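You operate a simulated robot arm through the tools that you are given. There is no shell and no other tool. Be economical: measure what you need, move in short steps, check, and stop when the job is done.

Carry out the task below with a simulated two-armed robot. There is one attempt and no reset: what you move stays moved.

## Task
Put the bundle of letters labelled "June" from the top shelf of the book truck on the blue book. Open the blue bar of the frame rack, take the small framed picture labelled "P-92" and leave it on the mill print on a cream board and shut the bar again. Stack the narrow yellow-label box labelled "Y-52" from the board of the copy stand on top of the narrow yellow-label box marked "Y-36". Stack the small teal box labelled "Box V-67" from the perforated top of the suction table on top of the small teal box that says "Box V-35". Take the large harbour print on the top of the freezer lid and put it away on the bottom shelf of the low camera table. The order is free.

The check looks at the end state, three seconds after you hand in, the way a careful person would. Anything else that was tipped, shoved, dropped, spilled or broken makes it a failure. Lids that push on must go on centred and level and be pressed home; caps that screw on are set level and turned clockwise until they are tight.

## Robot
Two 7-joint arms with two-finger parallel grippers on one trunk, on a base that drives. Base frame: it is fixed to the floor where the robot stands at the start and does not move with it; the origin is under the middle of the robot, x ahead of it, y to its left, z up; the surface under the hand at the start is at about z = 0.87. Readings come in m, degrees, newtons and seconds.
The left shoulder is at the start at [0.046, 0.121, 1.237], the right one opposite. With the tool pointing down near the work surface each hand reaches from about 0.1 to 0.5 m from the robot's upright axis, wherever it stands, measured 20 degrees to its own side. Places, roughly: blue bar of the frame rack [1.7, -0.9, 0.6]; blue book [-2, 0, 0.75]; bottom shelf of the low camera table [2, 0.4, 0.3]; bundle of letters [0.5, 0, 1]; large harbour print [4.5, -2.75, 0.75]; mill print on a cream board [4.5, 1.75, 0.75]; narrow yellow-label box [2, 0.5, 0.75]; small framed picture [2, -1, 0.5]; small teal box [4.5, 0.75, 0.75]. Payload 1.57 kg a hand.
Tool frame (each hand has its own): the origin (TCP) lies between the finger pads and is the grasp point; the fingertips stand 0.03 m ahead of it; z points along the fingers, y is the line along which they close. The gripper opens to 0.08 m. The fingers are 0.017 m wide and 0.012 m thick; the gripper's body (0.04 by 0.082 m) begins 0.08 m behind the TCP.
Orientation is that of the tool frame in the base frame, as a unit quaternion [x, y, z, w]. With the fingers straight down and closing along the base's y, the tool's x points along the base's -x, its y along +y and its z along -z.

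## Interface
- The arms move only by the tool jog_arm. It takes "left_deltas", "right_deltas" or both (then of equal length, played together; a hand with none holds still); each is a list of rows, each an object (a shift or turn left out is 0, a gripper value left out holds the last) with "gripper": the opening in per cent of the stroke, from 0 (shut) to 100 (fully open); "delta_pos": the shift along the base's x, y, z in m, a list of three; "rotation": the turn, a rotation vector about the base's x, y, z in degrees, a list of three. In form: [{"gripper": gripper, "delta_pos": [dx, dy, dz], "rotation": [ax, ay, az]}, ...]. A call has 1 to 12 rows; each row is the pose to reach, as a shift and turn from the pose commanded when the call began. Each row takes 0.2 s and may step no farther than 0.05 m and 8.6 degrees from the row before; otherwise, or with a gripper value out of range, the whole call is refused. A pose out of reach is approached as far as the arm can. The call stops where the force on the tool passes 40 N (or 10 N more than at its start, if that is more) or the arm is blocked; 0.2 s more then pass. The fingers move at their own pace (about 0.045 m/s each) and stop on an object; they squeeze with about 28 N. The grip force told is the motor's: it shows also when the fingers shut on nothing. Time passes only in rows, and 0.2 s behind the last, so rows that repeat a pose let the fingers close. It gives the time, the measured TCP pose, the force on the tool (base axes), the opening and the grip force at its end, in the units of the frame above (readings bear some noise), with the torque about the TCP (base axes, N m) and any sound that the robot's microphone picked up.
- Cameras (640 x 400 px; columns grow to the right, rows downward): "scene" is now at [0.2202, -0.0155, 1.158]; the picture's right is [0.04, -1.00, 0.03], its down [-0.26, -0.04, -0.97] and it looks along [0.97, 0.03, -0.26] (base axes); focal length 214 px, centre (320, 200). "left" rides on the left gripper at [0.072, 0.007, -0.122] in its tool frame; the picture's right is [-0.09, 1.00, 0.00], its down [-0.84, -0.08, -0.54] and it looks along [-0.54, -0.05, 0.84] (tool axes); focal length 238 px, centre (320, 200). "right" rides on the right gripper at [0.072, -0.007, -0.122] in its tool frame; the picture's right is [0.09, 1.00, 0.00], its down [-0.84, 0.08, -0.54] and it looks along [-0.54, 0.05, 0.84] (tool axes); focal length 238 px, centre (320, 200). There is no depth. A picture from a camera that has moved, and an enlarged one, comes with that camera's place and axes in the base frame and with its lens.
- grab_frame(camera): a new picture of that camera. The clock stands still meanwhile.
- lift_body(by): slides the trunk up (or, below 0, down) by that many m; the arms and the scene camera ride with it, the base frame stays. It gives what a move gives, with no picture.
- roll_base(legs): drives the robot by 1 to 6 legs, each [ahead, left, turn to the left] in m, m and degrees, along the robot's own axes; the way and the turn of a leg run together, so that a leg with both is an arc; at most 1.5 m and 180 degrees a leg. The arms and the cameras ride along, it lands a little off, and it stops where it bumps. It gives what a move gives.
- aim_head(pan, tilt): turns the head with the scene camera to pan (to the left, within 60 degrees either way) and tilt (down, from -29 to 69), counted from straight ahead of the robot. It gives what a move gives.
- zoom(camera, box): a new picture of the part [left, top, right, bottom] of that camera's present view, enlarged. The clock stands still meanwhile.
- hand_in(): hands the job in; it is judged then, once.

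Work in short steps. Places have to be worked out from the pictures, the camera data and where the tool is seen: move nearer, look again, correct. Check each grasp and each placing, and mend what went wrong. You have 186 turns and 174 pictures in all, those below and enlarged ones among them. Open the grippers and draw the arms clear of the work before you hand the job in, unless the task says otherwise; then end with one line.

The tools are called after ">>>" as name(argument=value, ...) on one line, values as JSON. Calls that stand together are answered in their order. jog_arm: Moves the arms, as the interface text tells. Its arguments: {"type":"object","properties":{"left_deltas":{"type":"array","items":{"type":"object","properties":{"gripper":{"type":"number"},"delta_pos":{"type":"array","items":{"type":"number"}},"rotation":{"type":"array","items":{"type":"number"}}}}},"right_deltas":{"type":"array","items":{"type":"object","properties":{"gripper":{"type":"number"},"delta_pos":{"type":"array","items":{"type":"number"}},"rotation":{"type":"array","items":{"type":"number"}}}}}},"required":[]} The other tools are called the same way: lift_body (by) slides the trunk up or down; roll_base (legs) drives the base; aim_head (pan, tilt) turns the head that bears the scene camera; grab_frame (camera) takes a picture; zoom (camera, box) takes an enlarged picture of a part of a camera's view; hand_in () hands the job in.

At the start:

```text
time_s: 0.0
left_ee_pos: [0.4036, 0.1975, 1.1169]
left_ee_rot: [-0.002, 0.991, -0.013, -0.132]
left_contact_force: [-4.0, 2.1, -11.7]
left_torque: [-0.2, -0.17, 0.09]
left_finger_gap: 0.08
left_finger_force: 0.0
right_ee_pos: [0.3835, -0.1258, 1.1573]
right_ee_rot: [-0.009, 0.988, 0.042, -0.149]
right_contact_force: [-8.1, -88.3, 941.7]
right_torque: [-37.44, 2.44, 5.0]
right_finger_gap: 0.0712
right_finger_force: 0.1
trunk travel left (down, up): [-0.6, 0.64]
robot x, y, heading: [-0.0025, 0.0025, 0.0]
head pan, tilt: [2.5, 17.0]
```

scene: 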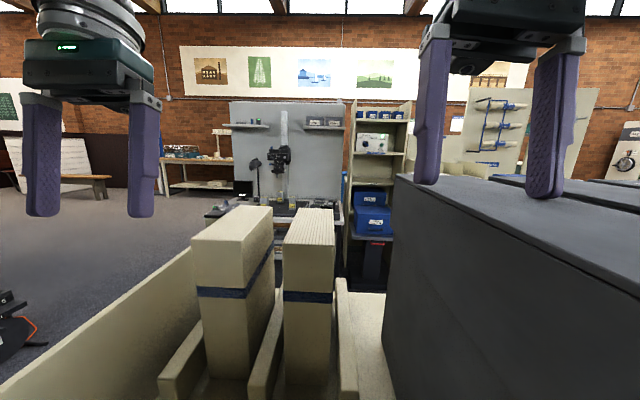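
right: 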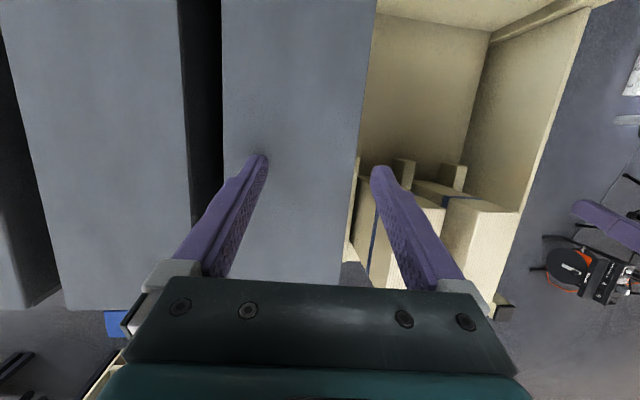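
left: 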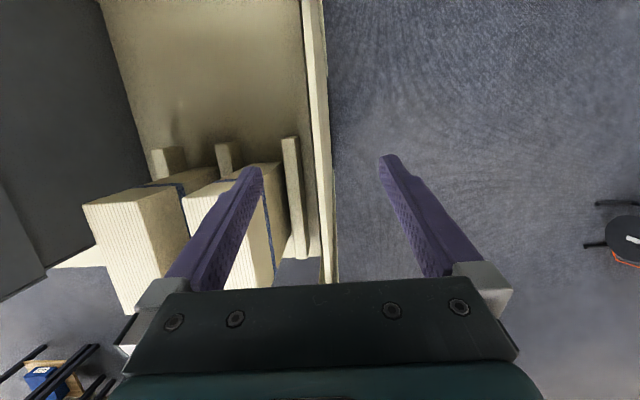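

The right hand starts out pressed on the grey box, so I lift it gently off first. Then I take a look.

>>> jog_arm(right_deltas=[{"delta_pos": [0, 0, 0.02]}, {"delta_pos": [0, 0, 0.05]}, {"delta_pos": [0, 0, 0.08]}])

>>> grab_frame(camera="scene")

>>> grab_frame(camera="right")

```text
time_s: 0.6
left_ee_pos: [0.4286, 0.1956, 1.1228]
left_ee_rot: [-0.004, 0.993, -0.013, -0.121]
left_contact_force: [-0.8, -0.3, -1.2]
left_torque: [-0.03, -0.05, -0.01]
left_finger_gap: 0.0802
left_finger_force: 0.3
right_ee_pos: [0.3896, -0.1401, 1.1569]
right_ee_rot: [0.008, 0.963, 0.092, -0.252]
right_contact_force: [170.6, -68.1, 548.7]
right_torque: [-14.24, -0.97, 4.55]
right_finger_gap: 0.0466
right_finger_force: 0.0
trunk travel left (down, up): [-0.6, 0.64]
robot x, y, heading: [0.0075, -0.0034, 0.1]
head pan, tilt: [2.5, 17.0]
stopped in row 2 (right hand): the arm was blocked; the commanded pose is now the measured one
```

```text
170 pictures are left
camera scene: at [0.2445, -0.018, 1.161], right [0.04, -1.0, 0.03], down [-0.23, -0.04, -0.97], along [0.97, 0.04, -0.23], focal length 214 px, centre (320, 200)
```

scene: 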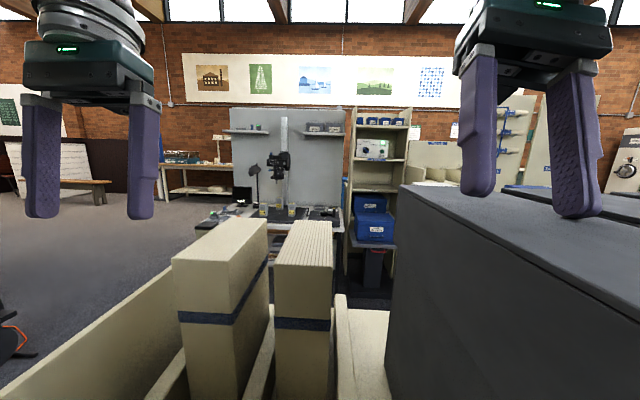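

```text
169 pictures are left
camera right: at [0.3854, -0.1732, 1.2963], right [-0.02, 0.98, 0.22], down [1.0, 0.0, 0.07], along [0.07, 0.22, -0.97], focal length 238 px, centre (320, 200)
```

right: 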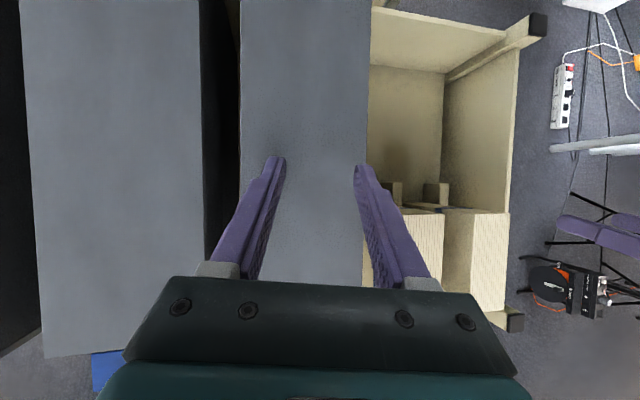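

I'm reading the state again with a still row to see whether the contact has settled.

>>> jog_arm(right_deltas=[{"gripper": 60}, {"delta_pos": [0, 0, 0.01]}])

```text
time_s: 1.2
left_ee_pos: [0.4155, 0.1975, 1.1153]
left_ee_rot: [-0.004, 0.991, -0.012, -0.13]
left_contact_force: [1.3, 2.5, 2.2]
left_torque: [-0.15, 0.11, 0.03]
left_finger_gap: 0.0801
left_finger_force: 0.1
right_ee_pos: [0.3736, -0.1356, 1.1563]
right_ee_rot: [-0.003, 0.947, 0.145, -0.288]
right_contact_force: [55.2, -41.9, 233.8]
right_torque: [-2.92, -1.47, 1.78]
right_finger_gap: 0.0208
right_finger_force: 0.0
trunk travel left (down, up): [-0.6, 0.64]
robot x, y, heading: [0.0011, -0.0015, 0.0]
head pan, tilt: [2.5, 17.0]
```

The force is falling. I keep lifting straight up.

>>> jog_arm(right_deltas=[{"delta_pos": [0, 0, 0.03]}, {"delta_pos": [0, 0, 0.06]}, {"delta_pos": [0, 0, 0.08], "gripper": 100}, {"delta_pos": [0, 0, 0.08]}])

>>> grab_frame(camera="scene")

>>> grab_frame(camera="right")

```text
time_s: 1.4
left_ee_pos: [0.4158, 0.1989, 1.1134]
left_ee_rot: [-0.004, 0.991, -0.01, -0.13]
left_contact_force: [-1.0, 0.6, -0.9]
left_torque: [0.0, -0.06, 0.0]
left_finger_gap: 0.0801
left_finger_force: 0.1
right_ee_pos: [0.3719, -0.1309, 1.157]
right_ee_rot: [0.0, 0.941, 0.161, -0.298]
right_contact_force: [164.6, -99.5, 375.1]
right_torque: [-4.76, -0.62, 2.41]
right_finger_gap: 0.0172
right_finger_force: 0.1
trunk travel left (down, up): [-0.6, 0.64]
robot x, y, heading: [0.0056, -0.0025, -0.3]
head pan, tilt: [2.5, 17.0]
stopped in row 1 (right hand): the force on the tool passed its limit at 684 N (the readings are from after the stop); the commanded pose is now the measured one
```

```text
168 pictures are left
camera scene: at [0.2317, -0.0136, 1.1606], right [0.05, -1.0, 0.02], down [-0.17, -0.03, -0.98], along [0.98, 0.05, -0.17], focal length 214 px, centre (320, 200)
```

scene: 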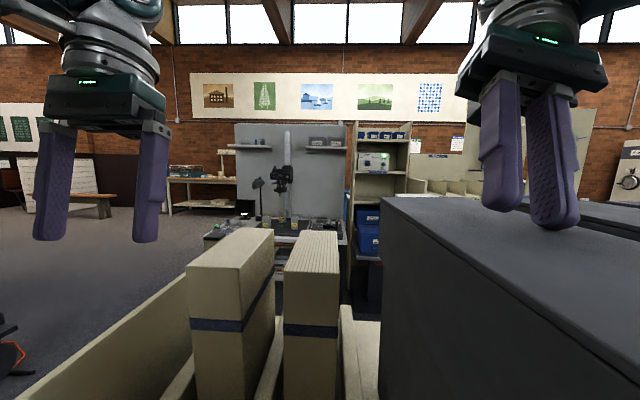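

```text
167 pictures are left
camera right: at [0.3798, -0.183, 1.2894], right [0.02, 0.93, 0.35], down [1.0, -0.01, -0.03], along [-0.02, 0.35, -0.93], focal length 238 px, centre (320, 200)
```

right: 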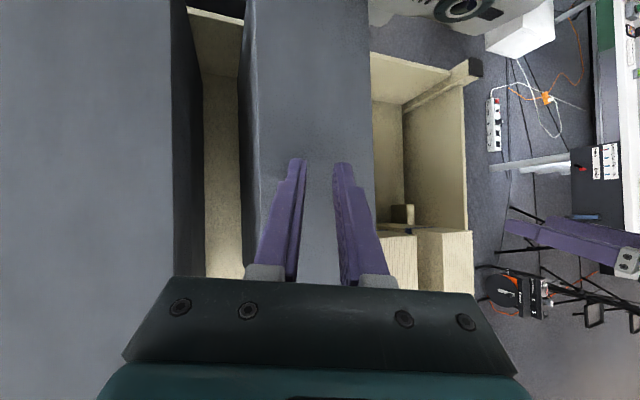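

The readings suggest the fingers are being pushed back along their own axis. I zoom in on the contact area before I move again.

>>> zoom(camera="scene", box=[380, 0, 640, 260])

>>> grab_frame(camera="left")

```text
1.54 times, centred on (510, 130) of scene
camera zoom: at [0.2317, -0.0136, 1.1606], right [0.05, -1.0, 0.02], down [-0.17, -0.03, -0.98], along [0.98, 0.05, -0.17], focal length 330 px, centre (28, 308)
```

zoom: 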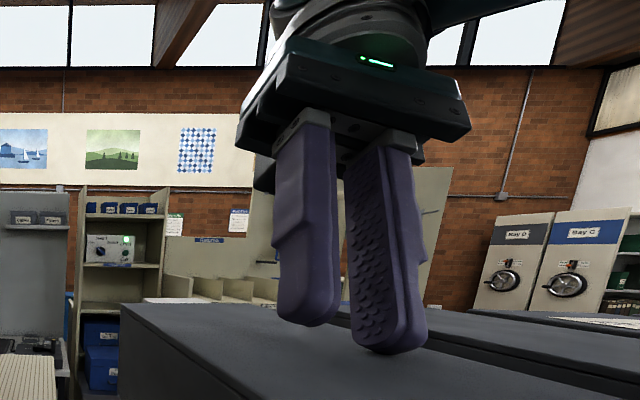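

```text
165 pictures are left
camera left: at [0.3772, 0.2082, 1.2496], right [0.08, 1.0, -0.04], down [0.95, -0.06, 0.31], along [0.31, -0.07, -0.95], focal length 238 px, centre (320, 200)
```

left: 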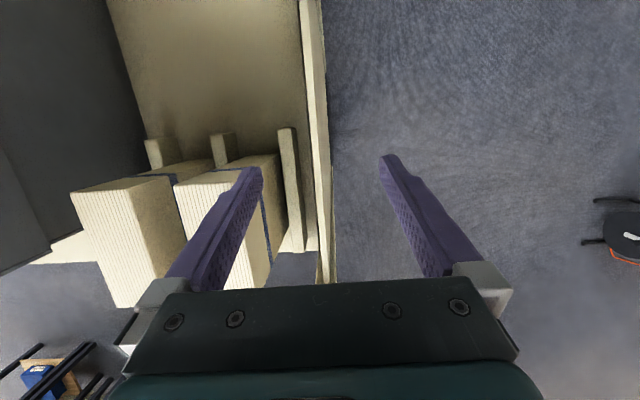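

The fingertips rest on the grey box top and nothing sits above the hand. Raising the trunk lifts the whole arm without any arm motion.

>>> lift_body(by=0.06)

>>> grab_frame(camera="scene")

```text
time_s: 2.4
left_ee_pos: [0.3738, 0.2184, 1.1502]
left_ee_rot: [-0.006, 0.988, 0.0, -0.154]
left_contact_force: [0.0, -0.5, -0.5]
left_torque: [0.02, -0.01, 0.0]
left_finger_gap: 0.0801
left_finger_force: 0.1
right_ee_pos: [0.3329, -0.118, 1.1814]
right_ee_rot: [0.002, 0.935, 0.155, -0.319]
right_contact_force: [-0.2, -0.1, 0.3]
right_torque: [0.01, -0.02, -0.05]
right_finger_gap: 0.0479
right_finger_force: 0.0
trunk travel left (down, up): [-0.66, 0.58]
robot x, y, heading: [-0.0005, -0.0034, -0.0]
head pan, tilt: [2.5, 17.0]
```

```text
164 pictures are left
camera scene: at [0.1922, 0.003, 1.1951], right [0.04, -1.0, 0.0], down [-0.29, -0.01, -0.96], along [0.96, 0.04, -0.29], focal length 214 px, centre (320, 200)
```

scene: 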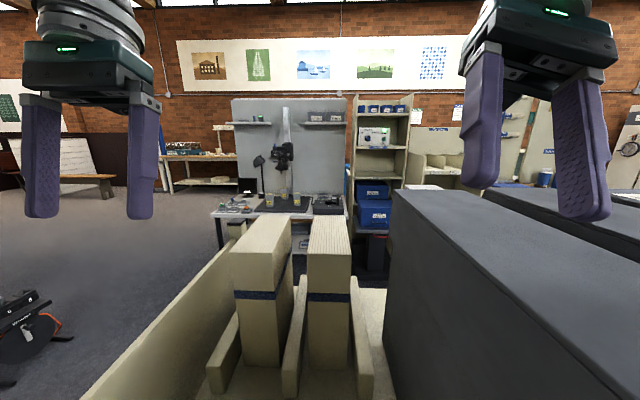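

Both hands are free now. I raise the trunk further for clearance and reopen the right gripper.

>>> lift_body(by=0.1)

>>> jog_arm(right_deltas=[{"gripper": 100}, {"gripper": 100}, {"gripper": 100}])

>>> grab_frame(camera="scene")

>>> grab_frame(camera="right")

```text
time_s: 3.8
left_ee_pos: [0.3746, 0.2186, 1.2509]
left_ee_rot: [-0.006, 0.988, 0.0, -0.154]
left_contact_force: [-0.9, 0.1, -0.3]
left_torque: [0.03, -0.03, 0.01]
left_finger_gap: 0.0803
left_finger_force: 0.0
right_ee_pos: [0.3313, -0.1168, 1.2832]
right_ee_rot: [0.0, 0.935, 0.155, -0.32]
right_contact_force: [-0.3, -0.6, 0.0]
right_torque: [0.03, 0.02, -0.02]
right_finger_gap: 0.0479
right_finger_force: 0.1
trunk travel left (down, up): [-0.76, 0.48]
robot x, y, heading: [-0.0005, -0.0014, 0.2]
head pan, tilt: [2.5, 17.0]
```

```text
time_s: 4.6
left_ee_pos: [0.3757, 0.2174, 1.2521]
left_ee_rot: [-0.005, 0.988, 0.001, -0.153]
left_contact_force: [0.6, 0.3, -0.3]
left_torque: [0.02, 0.0, -0.01]
left_finger_gap: 0.0802
left_finger_force: 0.1
right_ee_pos: [0.3324, -0.1158, 1.282]
right_ee_rot: [-0.002, 0.935, 0.154, -0.32]
right_contact_force: [-0.2, -0.5, -0.3]
right_torque: [-0.01, 0.0, -0.02]
right_finger_gap: 0.0801
right_finger_force: 0.0
trunk travel left (down, up): [-0.76, 0.48]
robot x, y, heading: [-0.001, -0.0012, 0.2]
head pan, tilt: [2.5, 17.0]
```

```text
163 pictures are left
camera scene: at [0.1932, 0.0028, 1.2961], right [0.04, -1.0, 0.0], down [-0.29, -0.01, -0.96], along [0.96, 0.04, -0.29], focal length 214 px, centre (320, 200)
```

scene: 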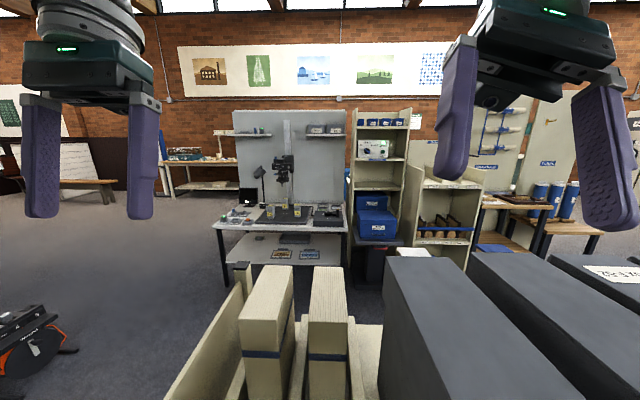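

```text
162 pictures are left
camera right: at [0.346, -0.1663, 1.4154], right [0.02, 0.94, 0.34], down [1.0, 0.0, -0.07], along [-0.07, 0.34, -0.94], focal length 238 px, centre (320, 200)
```

right: 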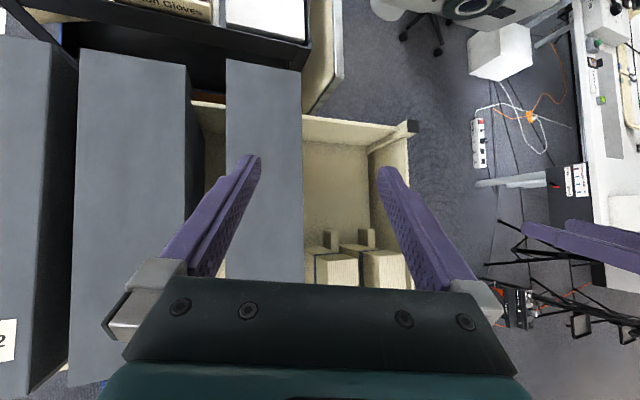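

Both hands are clear. I straighten both tools to point down.

>>> jog_arm(right_deltas=[{"rotation": [-3.5, -7.5, 0]}, {"rotation": [-7, -15, 0]}, {"rotation": [-10.8, -22.5, 0]}, {"rotation": [-14.4, -30, 0]}, {"rotation": [-18, -37.5, 0]}], left_deltas=[{"rotation": [0, -4, 0]}, {"rotation": [0, -8, 0]}, {"rotation": [0, -12, 0]}, {"rotation": [0, -15, 0]}, {"rotation": [0, -17.7, 0]}])

>>> aim_head(pan=0, tilt=50)

>>> grab_frame(camera="scene")

>>> grab_frame(camera="left")

>>> grab_frame(camera="right")

```text
time_s: 5.8
left_ee_pos: [0.3747, 0.2174, 1.2522]
left_ee_rot: [-0.006, 1.0, -0.001, 0.001]
left_contact_force: [0.5, -0.2, 0.8]
left_torque: [-0.01, 0.02, 0.04]
left_finger_gap: 0.0799
left_finger_force: 0.1
right_ee_pos: [0.3293, -0.1201, 1.2666]
right_ee_rot: [0.011, 1.0, -0.004, -0.027]
right_contact_force: [-0.7, 0.7, -1.2]
right_torque: [-0.04, 0.01, -0.01]
right_finger_gap: 0.08
right_finger_force: 0.0
trunk travel left (down, up): [-0.76, 0.48]
robot x, y, heading: [0.002, -0.0001, 0.0]
head pan, tilt: [2.5, 17.0]
```

```text
time_s: 6.8
left_ee_pos: [0.3748, 0.2172, 1.2513]
left_ee_rot: [-0.006, 1.0, -0.001, 0.0]
left_contact_force: [0.5, -0.1, 0.0]
left_torque: [0.0, -0.01, -0.01]
left_finger_gap: 0.0799
left_finger_force: 0.1
right_ee_pos: [0.3285, -0.1194, 1.2675]
right_ee_rot: [0.005, 1.0, -0.003, -0.024]
right_contact_force: [-1.0, 0.8, 0.0]
right_torque: [0.0, -0.03, 0.03]
right_finger_gap: 0.0801
right_finger_force: 0.0
trunk travel left (down, up): [-0.76, 0.48]
robot x, y, heading: [-0.0007, 0.0021, 0.1]
head pan, tilt: [0.0, 50.0]
```

```text
161 pictures are left
camera scene: at [0.177, -0.0012, 1.2457], right [0.0, -1.0, 0.0], down [-0.77, 0.0, -0.64], along [0.64, 0.0, -0.77], focal length 214 px, centre (320, 200)
```

scene: 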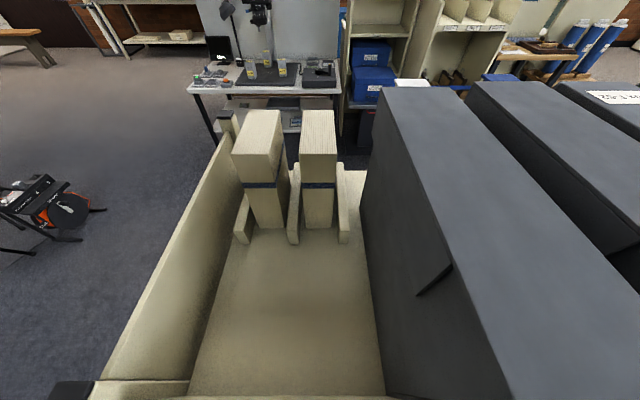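

```text
160 pictures are left
camera left: at [0.3021, 0.2235, 1.3734], right [0.08, 1.0, 0.0], down [0.84, -0.07, 0.54], along [0.54, -0.05, -0.84], focal length 238 px, centre (320, 200)
```

left: 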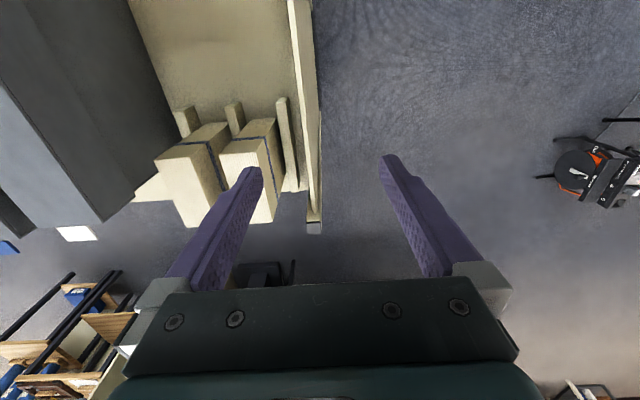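

```text
159 pictures are left
camera right: at [0.2617, -0.1256, 1.3931], right [-0.08, 1.0, 0.0], down [0.86, 0.07, 0.5], along [0.5, 0.04, -0.87], focal length 238 px, centre (320, 200)
```

right: 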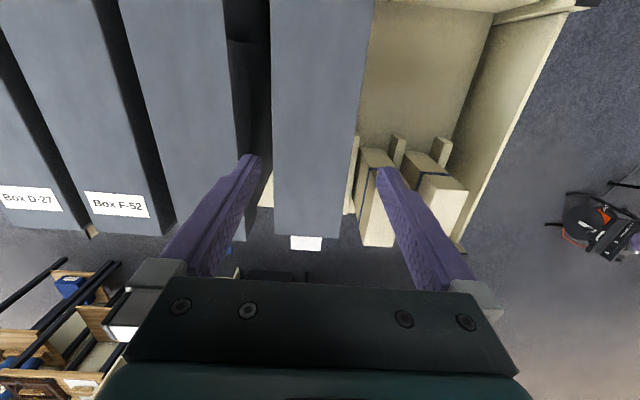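

I estimate the bundles' tops at z≈1.07 and x≈0.40–0.52, with the right one at y≈0 and the left one at y≈0.09. The labels probably face away, so I swing the left hand's camera forward and tilt it back to read the far faces.

>>> jog_arm(left_deltas=[{"delta_pos": [0.02, -0.01, 0.02], "rotation": [0, 8, 0]}, {"delta_pos": [0.04, -0.03, 0.04], "rotation": [0, 16, 0]}, {"delta_pos": [0.06, -0.05, 0.06], "rotation": [0, 24, 0]}, {"delta_pos": [0.08, -0.07, 0.07], "rotation": [0, 32, 0]}, {"delta_pos": [0.1, -0.09, 0.08], "rotation": [0, 40, 0]}, {"delta_pos": [0.13, -0.11, 0.08], "rotation": [0, 48, 0]}, {"delta_pos": [0.16, -0.13, 0.08], "rotation": [0, 55, 0]}, {"delta_pos": [0.19, -0.14, 0.08], "rotation": [0, 60, 0]}])

>>> grab_frame(camera="left")

```text
time_s: 7.5
left_ee_pos: [0.3824, 0.179, 1.2236]
left_ee_rot: [0.006, 0.97, -0.01, -0.243]
left_contact_force: [0.9, 0.0, -1.5]
left_torque: [-0.02, 0.03, 0.01]
left_finger_gap: 0.0801
left_finger_force: 0.0
left hand out of reach, approached as far as the arm can: row 2, 3
right_ee_pos: [0.3279, -0.1207, 1.2656]
right_ee_rot: [0.005, 1.0, -0.004, -0.026]
right_contact_force: [-0.7, 0.6, 0.2]
right_torque: [0.02, 0.02, 0.0]
right_finger_gap: 0.0797
right_finger_force: 0.1
trunk travel left (down, up): [-0.76, 0.48]
robot x, y, heading: [0.0039, -0.0001, 0.1]
head pan, tilt: [0.0, 50.0]
stopped in row 3 (left hand): the arm was blocked; the commanded pose is now the measured one
```

```text
158 pictures are left
camera left: at [0.3767, 0.1891, 1.3654], right [0.09, 0.99, -0.07], down [0.99, -0.08, 0.08], along [0.08, -0.07, -0.99], focal length 238 px, centre (320, 200)
```

left: 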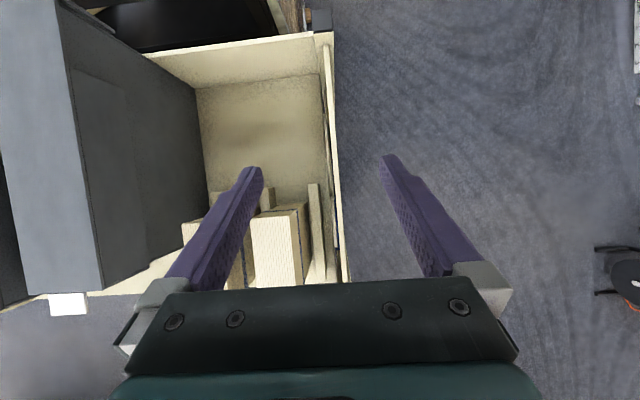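

The tilt is limited here, and the box labels clearly face the far side, so I'll drive around. I straighten the left hand, pull it in, and look left at the floor first.

>>> jog_arm(left_deltas=[{"delta_pos": [0, 0.02, 0.01], "rotation": [0, -8, 0]}, {"delta_pos": [-0.03, 0.03, 0.02], "rotation": [0, -16, 0]}, {"delta_pos": [-0.06, 0.03, 0.03], "rotation": [0, -24, 0]}, {"delta_pos": [-0.08, 0.03, 0.03], "rotation": [0, -28, 0]}])

>>> aim_head(pan=55, tilt=30)

>>> grab_frame(camera="scene")

```text
time_s: 8.7
left_ee_pos: [0.287, 0.2188, 1.2248]
left_ee_rot: [-0.001, 0.998, 0.017, -0.057]
left_contact_force: [0.8, 0.8, 0.7]
left_torque: [0.05, -0.01, -0.01]
left_finger_gap: 0.0801
left_finger_force: 0.1
right_ee_pos: [0.327, -0.119, 1.2671]
right_ee_rot: [0.003, 1.0, -0.005, -0.026]
right_contact_force: [0.0, -0.3, -0.1]
right_torque: [-0.02, 0.01, -0.02]
right_finger_gap: 0.0797
right_finger_force: 0.0
trunk travel left (down, up): [-0.76, 0.48]
robot x, y, heading: [0.0025, -0.0007, 0.2]
head pan, tilt: [0.0, 50.0]
stopped in row 4 (left hand): the arm was blocked; the commanded pose is now the measured one
```

```text
time_s: 10.0
left_ee_pos: [0.2869, 0.219, 1.2256]
left_ee_rot: [-0.002, 0.998, 0.017, -0.056]
left_contact_force: [-0.1, 0.3, -1.0]
left_torque: [0.0, 0.0, -0.02]
left_finger_gap: 0.0801
left_finger_force: 0.1
right_ee_pos: [0.3278, -0.1189, 1.2656]
right_ee_rot: [0.004, 1.0, -0.005, -0.025]
right_contact_force: [0.4, 0.5, -0.1]
right_torque: [0.0, 0.0, 0.0]
right_finger_gap: 0.0799
right_finger_force: 0.0
trunk travel left (down, up): [-0.76, 0.48]
robot x, y, heading: [0.0021, 0.0001, 0.1]
head pan, tilt: [55.0, 30.0]
```

```text
157 pictures are left
camera scene: at [0.1518, 0.0727, 1.2752], right [0.82, -0.57, 0.0], down [-0.29, -0.41, -0.87], along [0.5, 0.71, -0.5], focal length 214 px, centre (320, 200)
```

scene: 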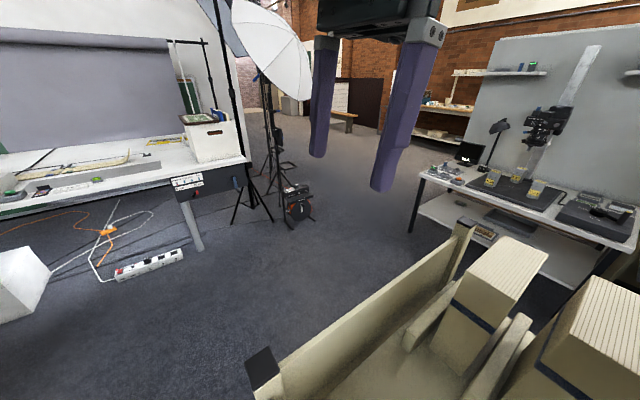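

There's plenty of open floor on the left. I go left, turn around, and back past the truck to face its far side.

>>> roll_base(legs=[[0, 0.95, 0], [0, 0, 180], [-1.0, 0, 0], [0, 0.85, 0]])

>>> aim_head(pan=0, tilt=40)

>>> grab_frame(camera="scene")

```text
time_s: 31.2
left_ee_pos: [0.7242, -0.1053, 1.2244]
left_ee_rot: [0.998, 0.003, 0.056, 0.018]
left_contact_force: [0.8, 0.1, -0.4]
left_torque: [0.0, 0.0, -0.01]
left_finger_gap: 0.0799
left_finger_force: 0.0
right_ee_pos: [0.6817, 0.2343, 1.2658]
right_ee_rot: [1.0, -0.001, 0.025, -0.006]
right_contact_force: [-0.2, 0.0, 0.0]
right_torque: [0.01, -0.04, 0.01]
right_finger_gap: 0.0803
right_finger_force: 0.1
trunk travel left (down, up): [-0.76, 0.48]
robot x, y, heading: [1.0089, 0.1139, -179.7]
head pan, tilt: [55.0, 30.0]
```

```text
time_s: 32.4
left_ee_pos: [0.723, -0.1056, 1.2242]
left_ee_rot: [0.998, 0.003, 0.058, 0.018]
left_contact_force: [-0.1, -0.2, -0.7]
left_torque: [-0.06, 0.03, -0.02]
left_finger_gap: 0.0797
left_finger_force: 0.0
right_ee_pos: [0.6822, 0.2324, 1.2662]
right_ee_rot: [1.0, -0.002, 0.026, -0.005]
right_contact_force: [-1.0, 0.7, 0.4]
right_torque: [-0.02, 0.01, 0.0]
right_finger_gap: 0.0798
right_finger_force: 0.0
trunk travel left (down, up): [-0.76, 0.48]
robot x, y, heading: [1.0097, 0.1171, -179.8]
head pan, tilt: [0.0, 40.0]
```

```text
156 pictures are left
camera scene: at [0.8212, 0.1145, 1.2599], right [-0.01, 1.0, 0.0], down [0.64, 0.0, -0.77], along [-0.77, 0.0, -0.64], focal length 214 px, centre (320, 200)
```

scene: 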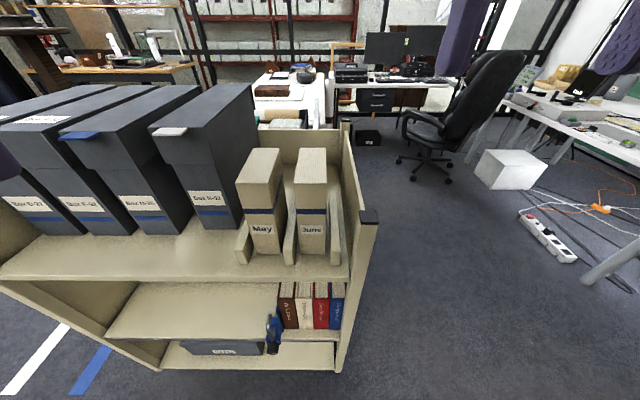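

June is the +y bundle, with its centre at about (0.48, 0.10), a width of about 0.054 and its top near 1.066. I bring the right hand into comfortable reach of it.

>>> roll_base(legs=[[0.1, 0.14, 0]])

>>> jog_arm(right_deltas=[{"gripper": 82, "rotation": [0, 2, 0]}, {"gripper": 82, "rotation": [0, 3, 0]}])

>>> grab_frame(camera="right")

>>> grab_frame(camera="scene")

```text
time_s: 33.9
left_ee_pos: [0.6246, -0.2457, 1.2247]
left_ee_rot: [0.998, 0.003, 0.057, 0.018]
left_contact_force: [0.6, -0.3, -0.7]
left_torque: [-0.03, 0.03, 0.01]
left_finger_gap: 0.0799
left_finger_force: 0.0
right_ee_pos: [0.583, 0.0921, 1.2655]
right_ee_rot: [1.0, 0.0, 0.026, -0.005]
right_contact_force: [-0.1, -0.4, -0.2]
right_torque: [0.03, 0.01, 0.03]
right_finger_gap: 0.0799
right_finger_force: 0.0
trunk travel left (down, up): [-0.76, 0.48]
robot x, y, heading: [0.9107, -0.0227, -179.9]
head pan, tilt: [0.0, 40.0]
```

```text
time_s: 34.5
left_ee_pos: [0.6256, -0.2453, 1.2242]
left_ee_rot: [0.998, 0.002, 0.057, 0.019]
left_contact_force: [1.1, -0.6, 0.2]
left_torque: [0.02, -0.03, -0.01]
left_finger_gap: 0.0801
left_finger_force: 0.0
right_ee_pos: [0.5827, 0.0925, 1.2636]
right_ee_rot: [1.0, -0.002, 0.003, -0.005]
right_contact_force: [-0.4, -0.3, 0.3]
right_torque: [0.0, 0.01, -0.03]
right_finger_gap: 0.0655
right_finger_force: 0.0
trunk travel left (down, up): [-0.76, 0.48]
robot x, y, heading: [0.9065, -0.0274, -179.7]
head pan, tilt: [0.0, 40.0]
```

```text
155 pictures are left
camera right: at [0.6534, 0.0966, 1.3868], right [0.09, -1.0, -0.01], down [-0.84, -0.08, 0.54], along [-0.53, -0.04, -0.84], focal length 238 px, centre (320, 200)
```

right: 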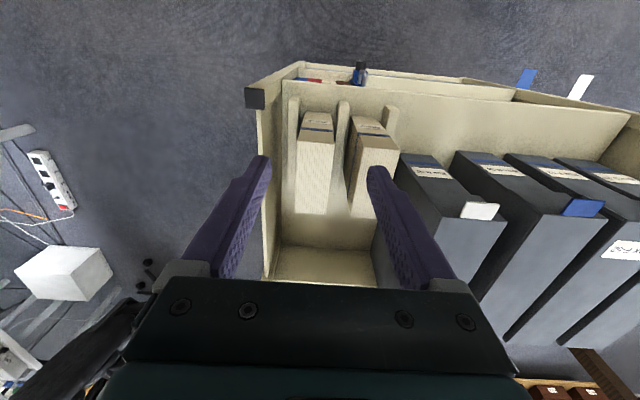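

```text
154 pictures are left
camera scene: at [0.7221, -0.0257, 1.2599], right [0.0, 1.0, 0.0], down [0.64, 0.0, -0.77], along [-0.77, 0.0, -0.64], focal length 214 px, centre (320, 200)
```

scene: 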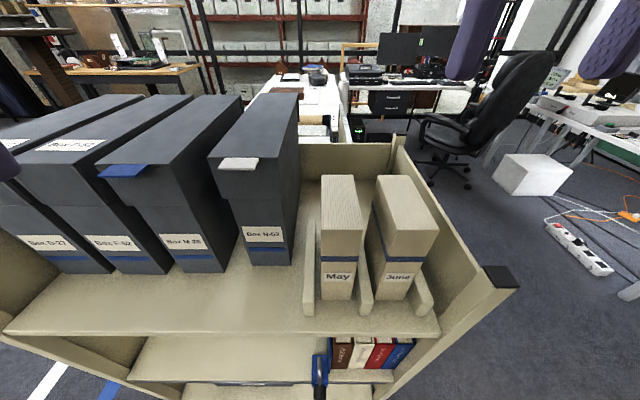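

June's top spans about x 0.42–0.55 and y 0.066–0.120, and the gap to May is about 0.04. I centre over it and stop just above.

>>> jog_arm(right_deltas=[{"gripper": 93, "delta_pos": [-0.045, 0, 0]}, {"delta_pos": [-0.09, 0, -0.01]}, {"delta_pos": [-0.098, 0.001, -0.05]}, {"delta_pos": [-0.098, 0.001, -0.09]}, {"delta_pos": [-0.098, 0.001, -0.13]}, {"delta_pos": [-0.098, 0.001, -0.14]}])

>>> grab_frame(camera="right")

>>> aim_head(pan=-15, tilt=40)

>>> grab_frame(camera="scene")

```text
time_s: 35.9
left_ee_pos: [0.6249, -0.2461, 1.2245]
left_ee_rot: [0.998, 0.002, 0.057, 0.019]
left_contact_force: [0.8, 0.2, -0.8]
left_torque: [-0.01, -0.01, -0.02]
left_finger_gap: 0.08
left_finger_force: 0.1
right_ee_pos: [0.4843, 0.0945, 1.1237]
right_ee_rot: [1.0, -0.001, 0.0, -0.005]
right_contact_force: [-0.1, 0.8, 0.1]
right_torque: [0.01, -0.02, 0.02]
right_finger_gap: 0.0742
right_finger_force: 0.1
trunk travel left (down, up): [-0.76, 0.48]
robot x, y, heading: [0.9039, -0.0261, -179.5]
head pan, tilt: [0.0, 40.0]
```

```text
153 pictures are left
camera right: at [0.5551, 0.0983, 1.2464], right [0.09, -1.0, -0.01], down [-0.84, -0.08, 0.54], along [-0.54, -0.04, -0.84], focal length 238 px, centre (320, 200)
```

right: 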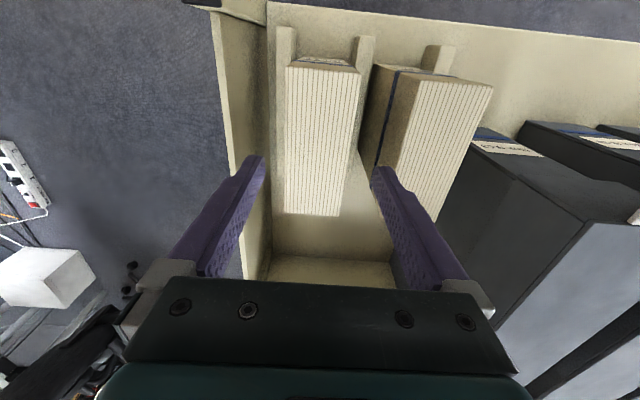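

```text
time_s: 36.7
left_ee_pos: [0.6235, -0.2462, 1.224]
left_ee_rot: [0.998, 0.003, 0.057, 0.019]
left_contact_force: [-0.1, 0.1, -0.2]
left_torque: [-0.07, -0.01, 0.04]
left_finger_gap: 0.0801
left_finger_force: 0.0
right_ee_pos: [0.4842, 0.094, 1.1236]
right_ee_rot: [1.0, -0.002, 0.0, -0.005]
right_contact_force: [0.3, 0.5, -0.6]
right_torque: [-0.03, -0.01, 0.03]
right_finger_gap: 0.0745
right_finger_force: 0.2
trunk travel left (down, up): [-0.76, 0.48]
robot x, y, heading: [0.9047, -0.0279, -179.8]
head pan, tilt: [-15.0, 40.0]
```

```text
152 pictures are left
camera scene: at [0.7248, -0.0037, 1.2598], right [0.25, 0.97, 0.0], down [0.62, -0.16, -0.77], along [-0.74, 0.19, -0.64], focal length 214 px, centre (320, 200)
```

scene: 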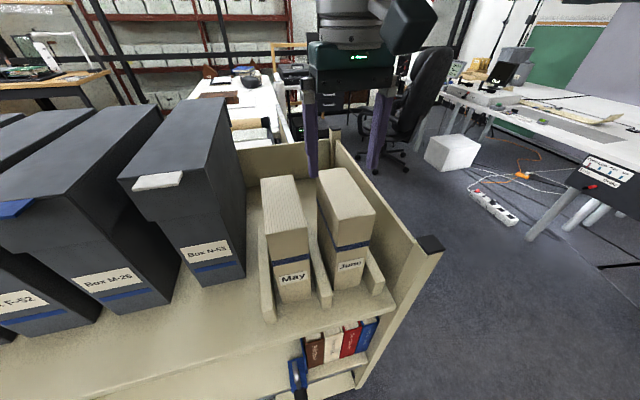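

The two views agree: June's centre is at about (0.483, 0.096) and the hand is at (0.484, 0.094). I go down to TCP z≈1.022 and close.

>>> jog_arm(right_deltas=[{"delta_pos": [0, 0.001, -0.04]}, {"delta_pos": [0, 0.001, -0.08]}, {"delta_pos": [0, 0.001, -0.102]}, {"delta_pos": [0, 0.001, -0.102], "gripper": 0}, {"delta_pos": [0, 0.001, -0.102], "gripper": 0}, {"delta_pos": [0, 0.001, -0.102], "gripper": 0}, {"delta_pos": [0, 0.001, -0.102], "gripper": 0}])

>>> grab_frame(camera="scene")

```text
time_s: 38.3
left_ee_pos: [0.6252, -0.2456, 1.2239]
left_ee_rot: [0.998, 0.002, 0.057, 0.019]
left_contact_force: [-0.5, 0.2, -1.4]
left_torque: [-0.04, -0.03, -0.01]
left_finger_gap: 0.0802
left_finger_force: 0.1
right_ee_pos: [0.4856, 0.0936, 1.0217]
right_ee_rot: [1.0, -0.002, 0.0, -0.006]
right_contact_force: [-0.2, -0.4, -0.1]
right_torque: [-0.02, 0.12, 0.0]
right_finger_gap: 0.0542
right_finger_force: 27.6
trunk travel left (down, up): [-0.76, 0.48]
robot x, y, heading: [0.908, -0.0269, -179.6]
head pan, tilt: [-15.0, 40.0]
```

```text
151 pictures are left
camera scene: at [0.725, -0.0037, 1.2598], right [0.25, 0.97, 0.0], down [0.62, -0.16, -0.77], along [-0.74, 0.19, -0.64], focal length 214 px, centre (320, 200)
```

scene: 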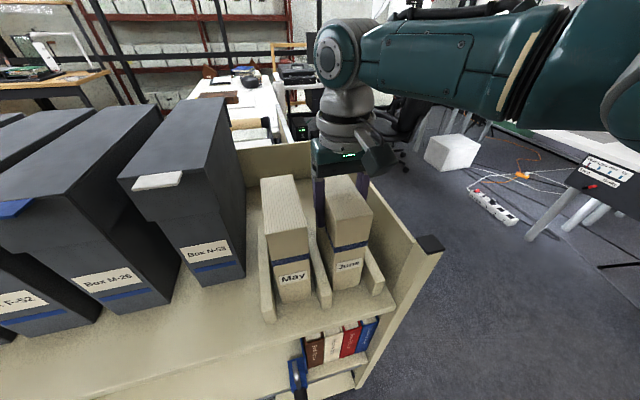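

The grip is firm at 0.054 m. I lift straight up until the bundle is well above the dividers and the truck side.

>>> jog_arm(right_deltas=[{"delta_pos": [0, 0, 0.03]}, {"delta_pos": [0, 0, 0.07]}, {"delta_pos": [0, 0, 0.11]}, {"delta_pos": [0, 0, 0.15]}, {"delta_pos": [0, 0, 0.19]}, {"delta_pos": [0, 0, 0.22]}])

>>> grab_frame(camera="scene")

```text
time_s: 39.7
left_ee_pos: [0.6254, -0.246, 1.2245]
left_ee_rot: [0.998, 0.003, 0.056, 0.018]
left_contact_force: [0.0, -0.4, -0.4]
left_torque: [0.03, 0.0, -0.01]
left_finger_gap: 0.08
left_finger_force: 0.0
right_ee_pos: [0.4849, 0.0953, 1.2426]
right_ee_rot: [1.0, -0.003, 0.0, -0.005]
right_contact_force: [-0.3, 0.1, -4.3]
right_torque: [0.01, 0.01, -0.03]
right_finger_gap: 0.0537
right_finger_force: 27.9
trunk travel left (down, up): [-0.76, 0.48]
robot x, y, heading: [0.9102, -0.0258, -179.9]
head pan, tilt: [-15.0, 40.0]
```

```text
150 pictures are left
camera scene: at [0.7251, -0.0037, 1.2597], right [0.25, 0.97, 0.0], down [0.62, -0.16, -0.77], along [-0.74, 0.19, -0.64], focal length 214 px, centre (320, 200)
```

scene: 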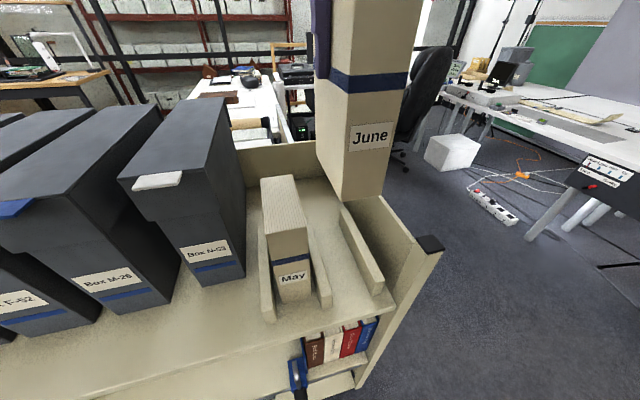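

June is held, at about 0.45 kg. I tuck the hand in, drive back around the truck's left end, and look at the book table from there.

>>> jog_arm(right_deltas=[{"delta_pos": [0.04, 0.02, 0.02]}, {"delta_pos": [0.08, 0.04, 0.03]}, {"delta_pos": [0.11, 0.05, 0.04]}])

>>> roll_base(legs=[[0, -0.95, 0], [0.7, 0, 0]])

>>> aim_head(pan=20, tilt=22)

>>> grab_frame(camera="scene")

```text
time_s: 40.7
left_ee_pos: [0.6257, -0.244, 1.2246]
left_ee_rot: [0.998, 0.002, 0.058, 0.018]
left_contact_force: [0.0, 0.2, 0.0]
left_torque: [0.02, 0.0, 0.0]
left_finger_gap: 0.0802
left_finger_force: 0.0
right_ee_pos: [0.6097, 0.1532, 1.2474]
right_ee_rot: [0.997, -0.007, 0.064, -0.051]
right_contact_force: [0.2, -0.4, -5.1]
right_torque: [-0.01, 0.01, 0.02]
right_finger_gap: 0.0538
right_finger_force: 27.8
trunk travel left (down, up): [-0.76, 0.48]
robot x, y, heading: [0.9087, -0.0261, -179.4]
head pan, tilt: [-15.0, 40.0]
stopped in row 3 (right hand): the arm was blocked; the commanded pose is now the measured one
```

```text
time_s: 49.1
left_ee_pos: [-0.0782, 0.7099, 1.2231]
left_ee_rot: [0.998, 0.002, 0.057, 0.019]
left_contact_force: [0.3, 0.3, -0.1]
left_torque: [0.0, 0.0, 0.03]
left_finger_gap: 0.0797
left_finger_force: 0.0
right_ee_pos: [-0.0925, 1.1083, 1.2471]
right_ee_rot: [0.997, -0.006, 0.063, -0.052]
right_contact_force: [-0.3, -1.4, -4.0]
right_torque: [-0.02, 0.04, 0.03]
right_finger_gap: 0.054
right_finger_force: 28.0
trunk travel left (down, up): [-0.76, 0.48]
robot x, y, heading: [0.2102, 0.9304, -179.8]
head pan, tilt: [-15.0, 40.0]
```

```text
time_s: 50.1
left_ee_pos: [-0.0769, 0.7096, 1.2249]
left_ee_rot: [0.998, 0.001, 0.058, 0.018]
left_contact_force: [1.0, 0.3, 0.7]
left_torque: [0.02, -0.03, 0.01]
left_finger_gap: 0.08
left_finger_force: 0.1
right_ee_pos: [-0.0915, 1.1091, 1.2475]
right_ee_rot: [0.997, -0.006, 0.064, -0.051]
right_contact_force: [-0.7, -0.6, -5.4]
right_torque: [-0.04, 0.01, 0.01]
right_finger_gap: 0.0541
right_finger_force: 27.8
trunk travel left (down, up): [-0.76, 0.48]
robot x, y, heading: [0.2044, 0.9304, -180.1]
head pan, tilt: [20.0, 22.0]
```

```text
149 pictures are left
camera scene: at [0.0181, 0.8975, 1.2879], right [-0.34, 0.94, 0.0], down [0.35, 0.13, -0.93], along [-0.87, -0.32, -0.38], focal length 214 px, centre (320, 200)
```

scene: 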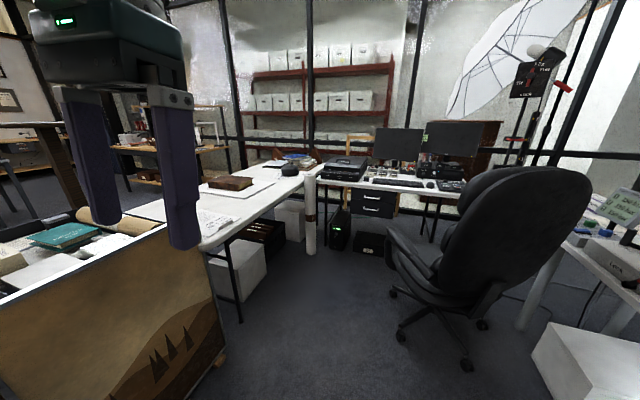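

The blue book should sit near pixel (305,169). I zoom in there.

>>> zoom(camera="scene", box=[180, 120, 380, 245])

```text
3.20 times, centred on (280, 182) of scene
camera zoom: at [0.0181, 0.8975, 1.2879], right [-0.34, 0.94, 0.0], down [0.35, 0.13, -0.93], along [-0.87, -0.32, -0.38], focal length 686 px, centre (448, 256)
```

zoom: 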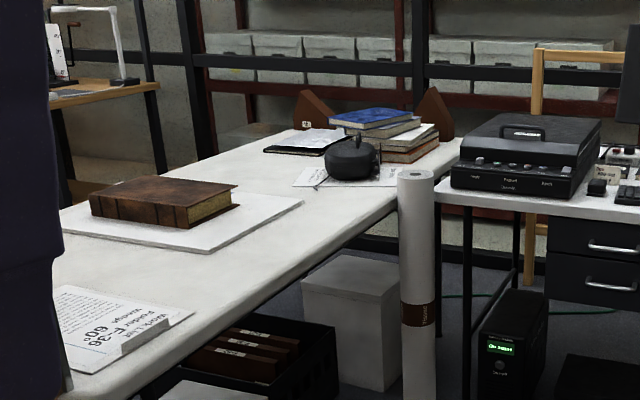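

The blue book lies on top of a book stack between bookends, beside a kettle, at about (-1.95, -0.1). The inner desk corner is blocked by a tube. I move a little and look at the desk's other side.

>>> roll_base(legs=[[0.2, 0.0, 0], [0, 0.55, 0]])

>>> aim_head(pan=35, tilt=22)

>>> grab_frame(camera="scene")

```text
time_s: 54.5
left_ee_pos: [-0.2842, 0.1656, 1.2242]
left_ee_rot: [0.998, -0.008, 0.058, 0.019]
left_contact_force: [-0.7, -0.4, 0.2]
left_torque: [-0.03, 0.0, 0.01]
left_finger_gap: 0.0799
left_finger_force: 0.0
right_ee_pos: [-0.2902, 0.5643, 1.2477]
right_ee_rot: [0.996, -0.016, 0.065, -0.051]
right_contact_force: [0.7, 0.3, -4.1]
right_torque: [-0.04, -0.01, -0.03]
right_finger_gap: 0.0537
right_finger_force: 27.9
trunk travel left (down, up): [-0.76, 0.48]
robot x, y, heading: [0.0029, 0.3814, 179.2]
head pan, tilt: [20.0, 22.0]
```

```text
time_s: 55.2
left_ee_pos: [-0.2834, 0.1652, 1.2244]
left_ee_rot: [0.998, -0.007, 0.058, 0.019]
left_contact_force: [-0.3, -0.4, -0.2]
left_torque: [0.01, 0.0, 0.01]
left_finger_gap: 0.0799
left_finger_force: 0.1
right_ee_pos: [-0.2903, 0.563, 1.247]
right_ee_rot: [0.996, -0.017, 0.064, -0.051]
right_contact_force: [-0.8, 1.2, -4.5]
right_torque: [-0.02, 0.03, -0.02]
right_finger_gap: 0.054
right_finger_force: 27.5
trunk travel left (down, up): [-0.76, 0.48]
robot x, y, heading: [0.0065, 0.3824, 179.1]
head pan, tilt: [35.0, 22.0]
```

```text
147 pictures are left
camera scene: at [-0.174, 0.329, 1.288], right [-0.56, 0.83, 0.0], down [0.31, 0.21, -0.93], along [-0.77, -0.52, -0.37], focal length 214 px, centre (320, 200)
```

scene: 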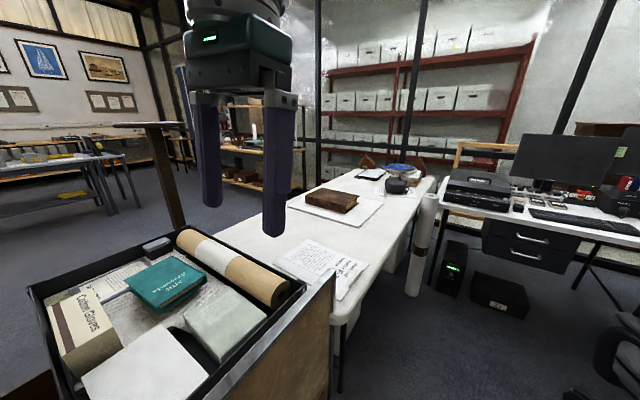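

The book's top triangulates to about (-1.93, -0.08, 0.88). I drive up to the inner corner of the desks to see the clearances there.

>>> roll_base(legs=[[0, -0.35, 0], [1.15, 0, 0], [0, 0, 40]])

>>> aim_head(pan=0, tilt=35)

>>> grab_frame(camera="scene")

```text
time_s: 64.9
left_ee_pos: [-1.229, 0.3765, 1.2245]
left_ee_rot: [0.936, 0.347, 0.061, -0.003]
left_contact_force: [-0.4, 0.0, -0.2]
left_torque: [0.0, 0.01, -0.02]
left_finger_gap: 0.08
left_finger_force: 0.1
right_ee_pos: [-1.4996, 0.6712, 1.248]
right_ee_rot: [0.938, 0.337, 0.042, -0.07]
right_contact_force: [0.6, -0.3, -4.0]
right_torque: [-0.02, -0.01, 0.01]
right_finger_gap: 0.0538
right_finger_force: 27.7
trunk travel left (down, up): [-0.76, 0.48]
robot x, y, heading: [-1.1554, 0.7324, -139.3]
head pan, tilt: [35.0, 22.0]
```

```text
time_s: 65.9
left_ee_pos: [-1.2282, 0.3764, 1.2239]
left_ee_rot: [0.936, 0.348, 0.061, -0.004]
left_contact_force: [-0.1, -0.5, 0.9]
left_torque: [-0.04, 0.0, 0.0]
left_finger_gap: 0.0802
left_finger_force: 0.1
right_ee_pos: [-1.4993, 0.6706, 1.2473]
right_ee_rot: [0.938, 0.337, 0.043, -0.071]
right_contact_force: [0.1, 0.3, -5.3]
right_torque: [0.0, -0.01, -0.03]
right_finger_gap: 0.054
right_finger_force: 28.0
trunk travel left (down, up): [-0.76, 0.48]
robot x, y, heading: [-1.1556, 0.7308, -139.2]
head pan, tilt: [0.0, 35.0]
```

```text
146 pictures are left
camera scene: at [-1.3001, 0.6063, 1.2674], right [-0.65, 0.76, 0.0], down [0.44, 0.37, -0.82], along [-0.62, -0.53, -0.57], focal length 214 px, centre (320, 200)
```

scene: 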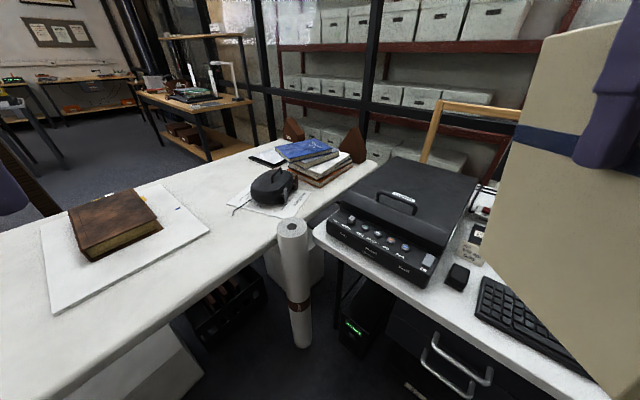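

The book centre is at about (-1.99, -0.09). The partition behind the desk leaves no room at its far end, so I test how far the right arm really extends in this direction, in free air.

>>> jog_arm(right_deltas=[{"delta_pos": [-0.025, -0.025, 0.0], "rotation": [-4.6, 0.9, 0]}, {"delta_pos": [-0.05, -0.05, 0], "rotation": [-9.2, 1.8, 0]}, {"delta_pos": [-0.075, -0.08, 0], "rotation": [-9.2, 1.8, 0]}, {"delta_pos": [-0.1, -0.11, 0], "rotation": [-9.2, 1.8, 0]}, {"delta_pos": [-0.13, -0.14, 0], "rotation": [-9.2, 1.8, 0]}, {"delta_pos": [-0.16, -0.17, 0], "rotation": [-9.2, 1.8, 0]}, {"delta_pos": [-0.19, -0.2, 0], "rotation": [-9.2, 1.8, 0]}, {"delta_pos": [-0.22, -0.23, 0], "rotation": [-9.2, 1.8, 0]}])

>>> grab_frame(camera="scene")

```text
time_s: 67.9
left_ee_pos: [-1.2283, 0.3774, 1.2238]
left_ee_rot: [0.936, 0.346, 0.06, -0.002]
left_contact_force: [0.1, 0.0, 0.1]
left_torque: [0.03, 0.0, -0.02]
left_finger_gap: 0.08
left_finger_force: 0.0
right_ee_pos: [-1.6155, 0.5521, 1.2137]
right_ee_rot: [0.941, 0.336, 0.034, -0.015]
right_contact_force: [0.0, -0.2, -3.6]
right_torque: [-0.01, 0.01, -0.03]
right_finger_gap: 0.0545
right_finger_force: 27.6
right hand out of reach, approached as far as the arm can: row 5, 6, 7, 8
trunk travel left (down, up): [-0.76, 0.48]
robot x, y, heading: [-1.1545, 0.728, -139.2]
head pan, tilt: [0.0, 35.0]
stopped in row 8 (right hand): the arm was blocked; the commanded pose is now the measured one
```

```text
145 pictures are left
camera scene: at [-1.3, 0.6065, 1.2673], right [-0.65, 0.76, 0.0], down [0.44, 0.37, -0.82], along [-0.62, -0.53, -0.57], focal length 214 px, centre (320, 200)
```

scene: 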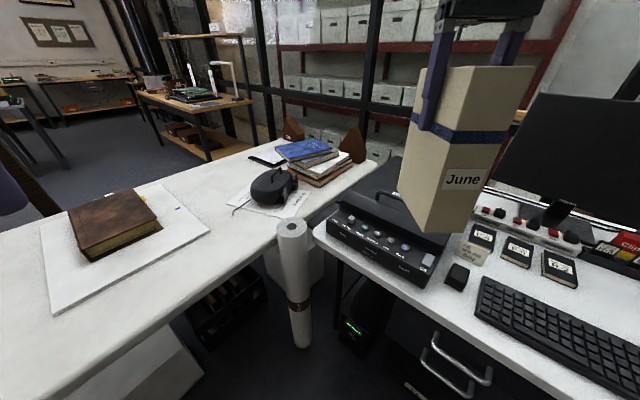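

Reach is about 0.49 m at this height. I look straight down to learn the size of the robot's own base.

>>> aim_head(pan=0, tilt=69)

>>> grab_frame(camera="scene")

```text
time_s: 68.9
left_ee_pos: [-1.2295, 0.3759, 1.2239]
left_ee_rot: [0.936, 0.346, 0.059, -0.002]
left_contact_force: [1.0, -0.6, -1.1]
left_torque: [-0.02, -0.01, -0.02]
left_finger_gap: 0.08
left_finger_force: 0.1
right_ee_pos: [-1.6156, 0.5518, 1.2127]
right_ee_rot: [0.941, 0.337, 0.034, -0.014]
right_contact_force: [-0.4, -0.6, -5.1]
right_torque: [0.01, 0.02, -0.02]
right_finger_gap: 0.0538
right_finger_force: 28.0
trunk travel left (down, up): [-0.76, 0.48]
robot x, y, heading: [-1.1554, 0.726, -139.5]
head pan, tilt: [0.0, 68.8]
```

```text
144 pictures are left
camera scene: at [-1.2757, 0.6274, 1.2237], right [-0.65, 0.76, 0.0], down [0.71, 0.61, -0.36], along [-0.28, -0.24, -0.93], focal length 214 px, centre (320, 200)
```

scene: 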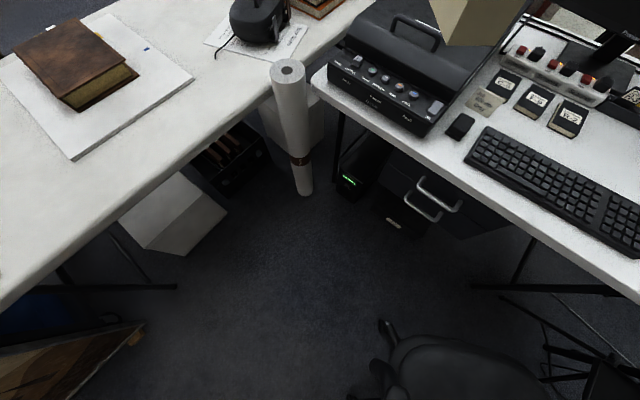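

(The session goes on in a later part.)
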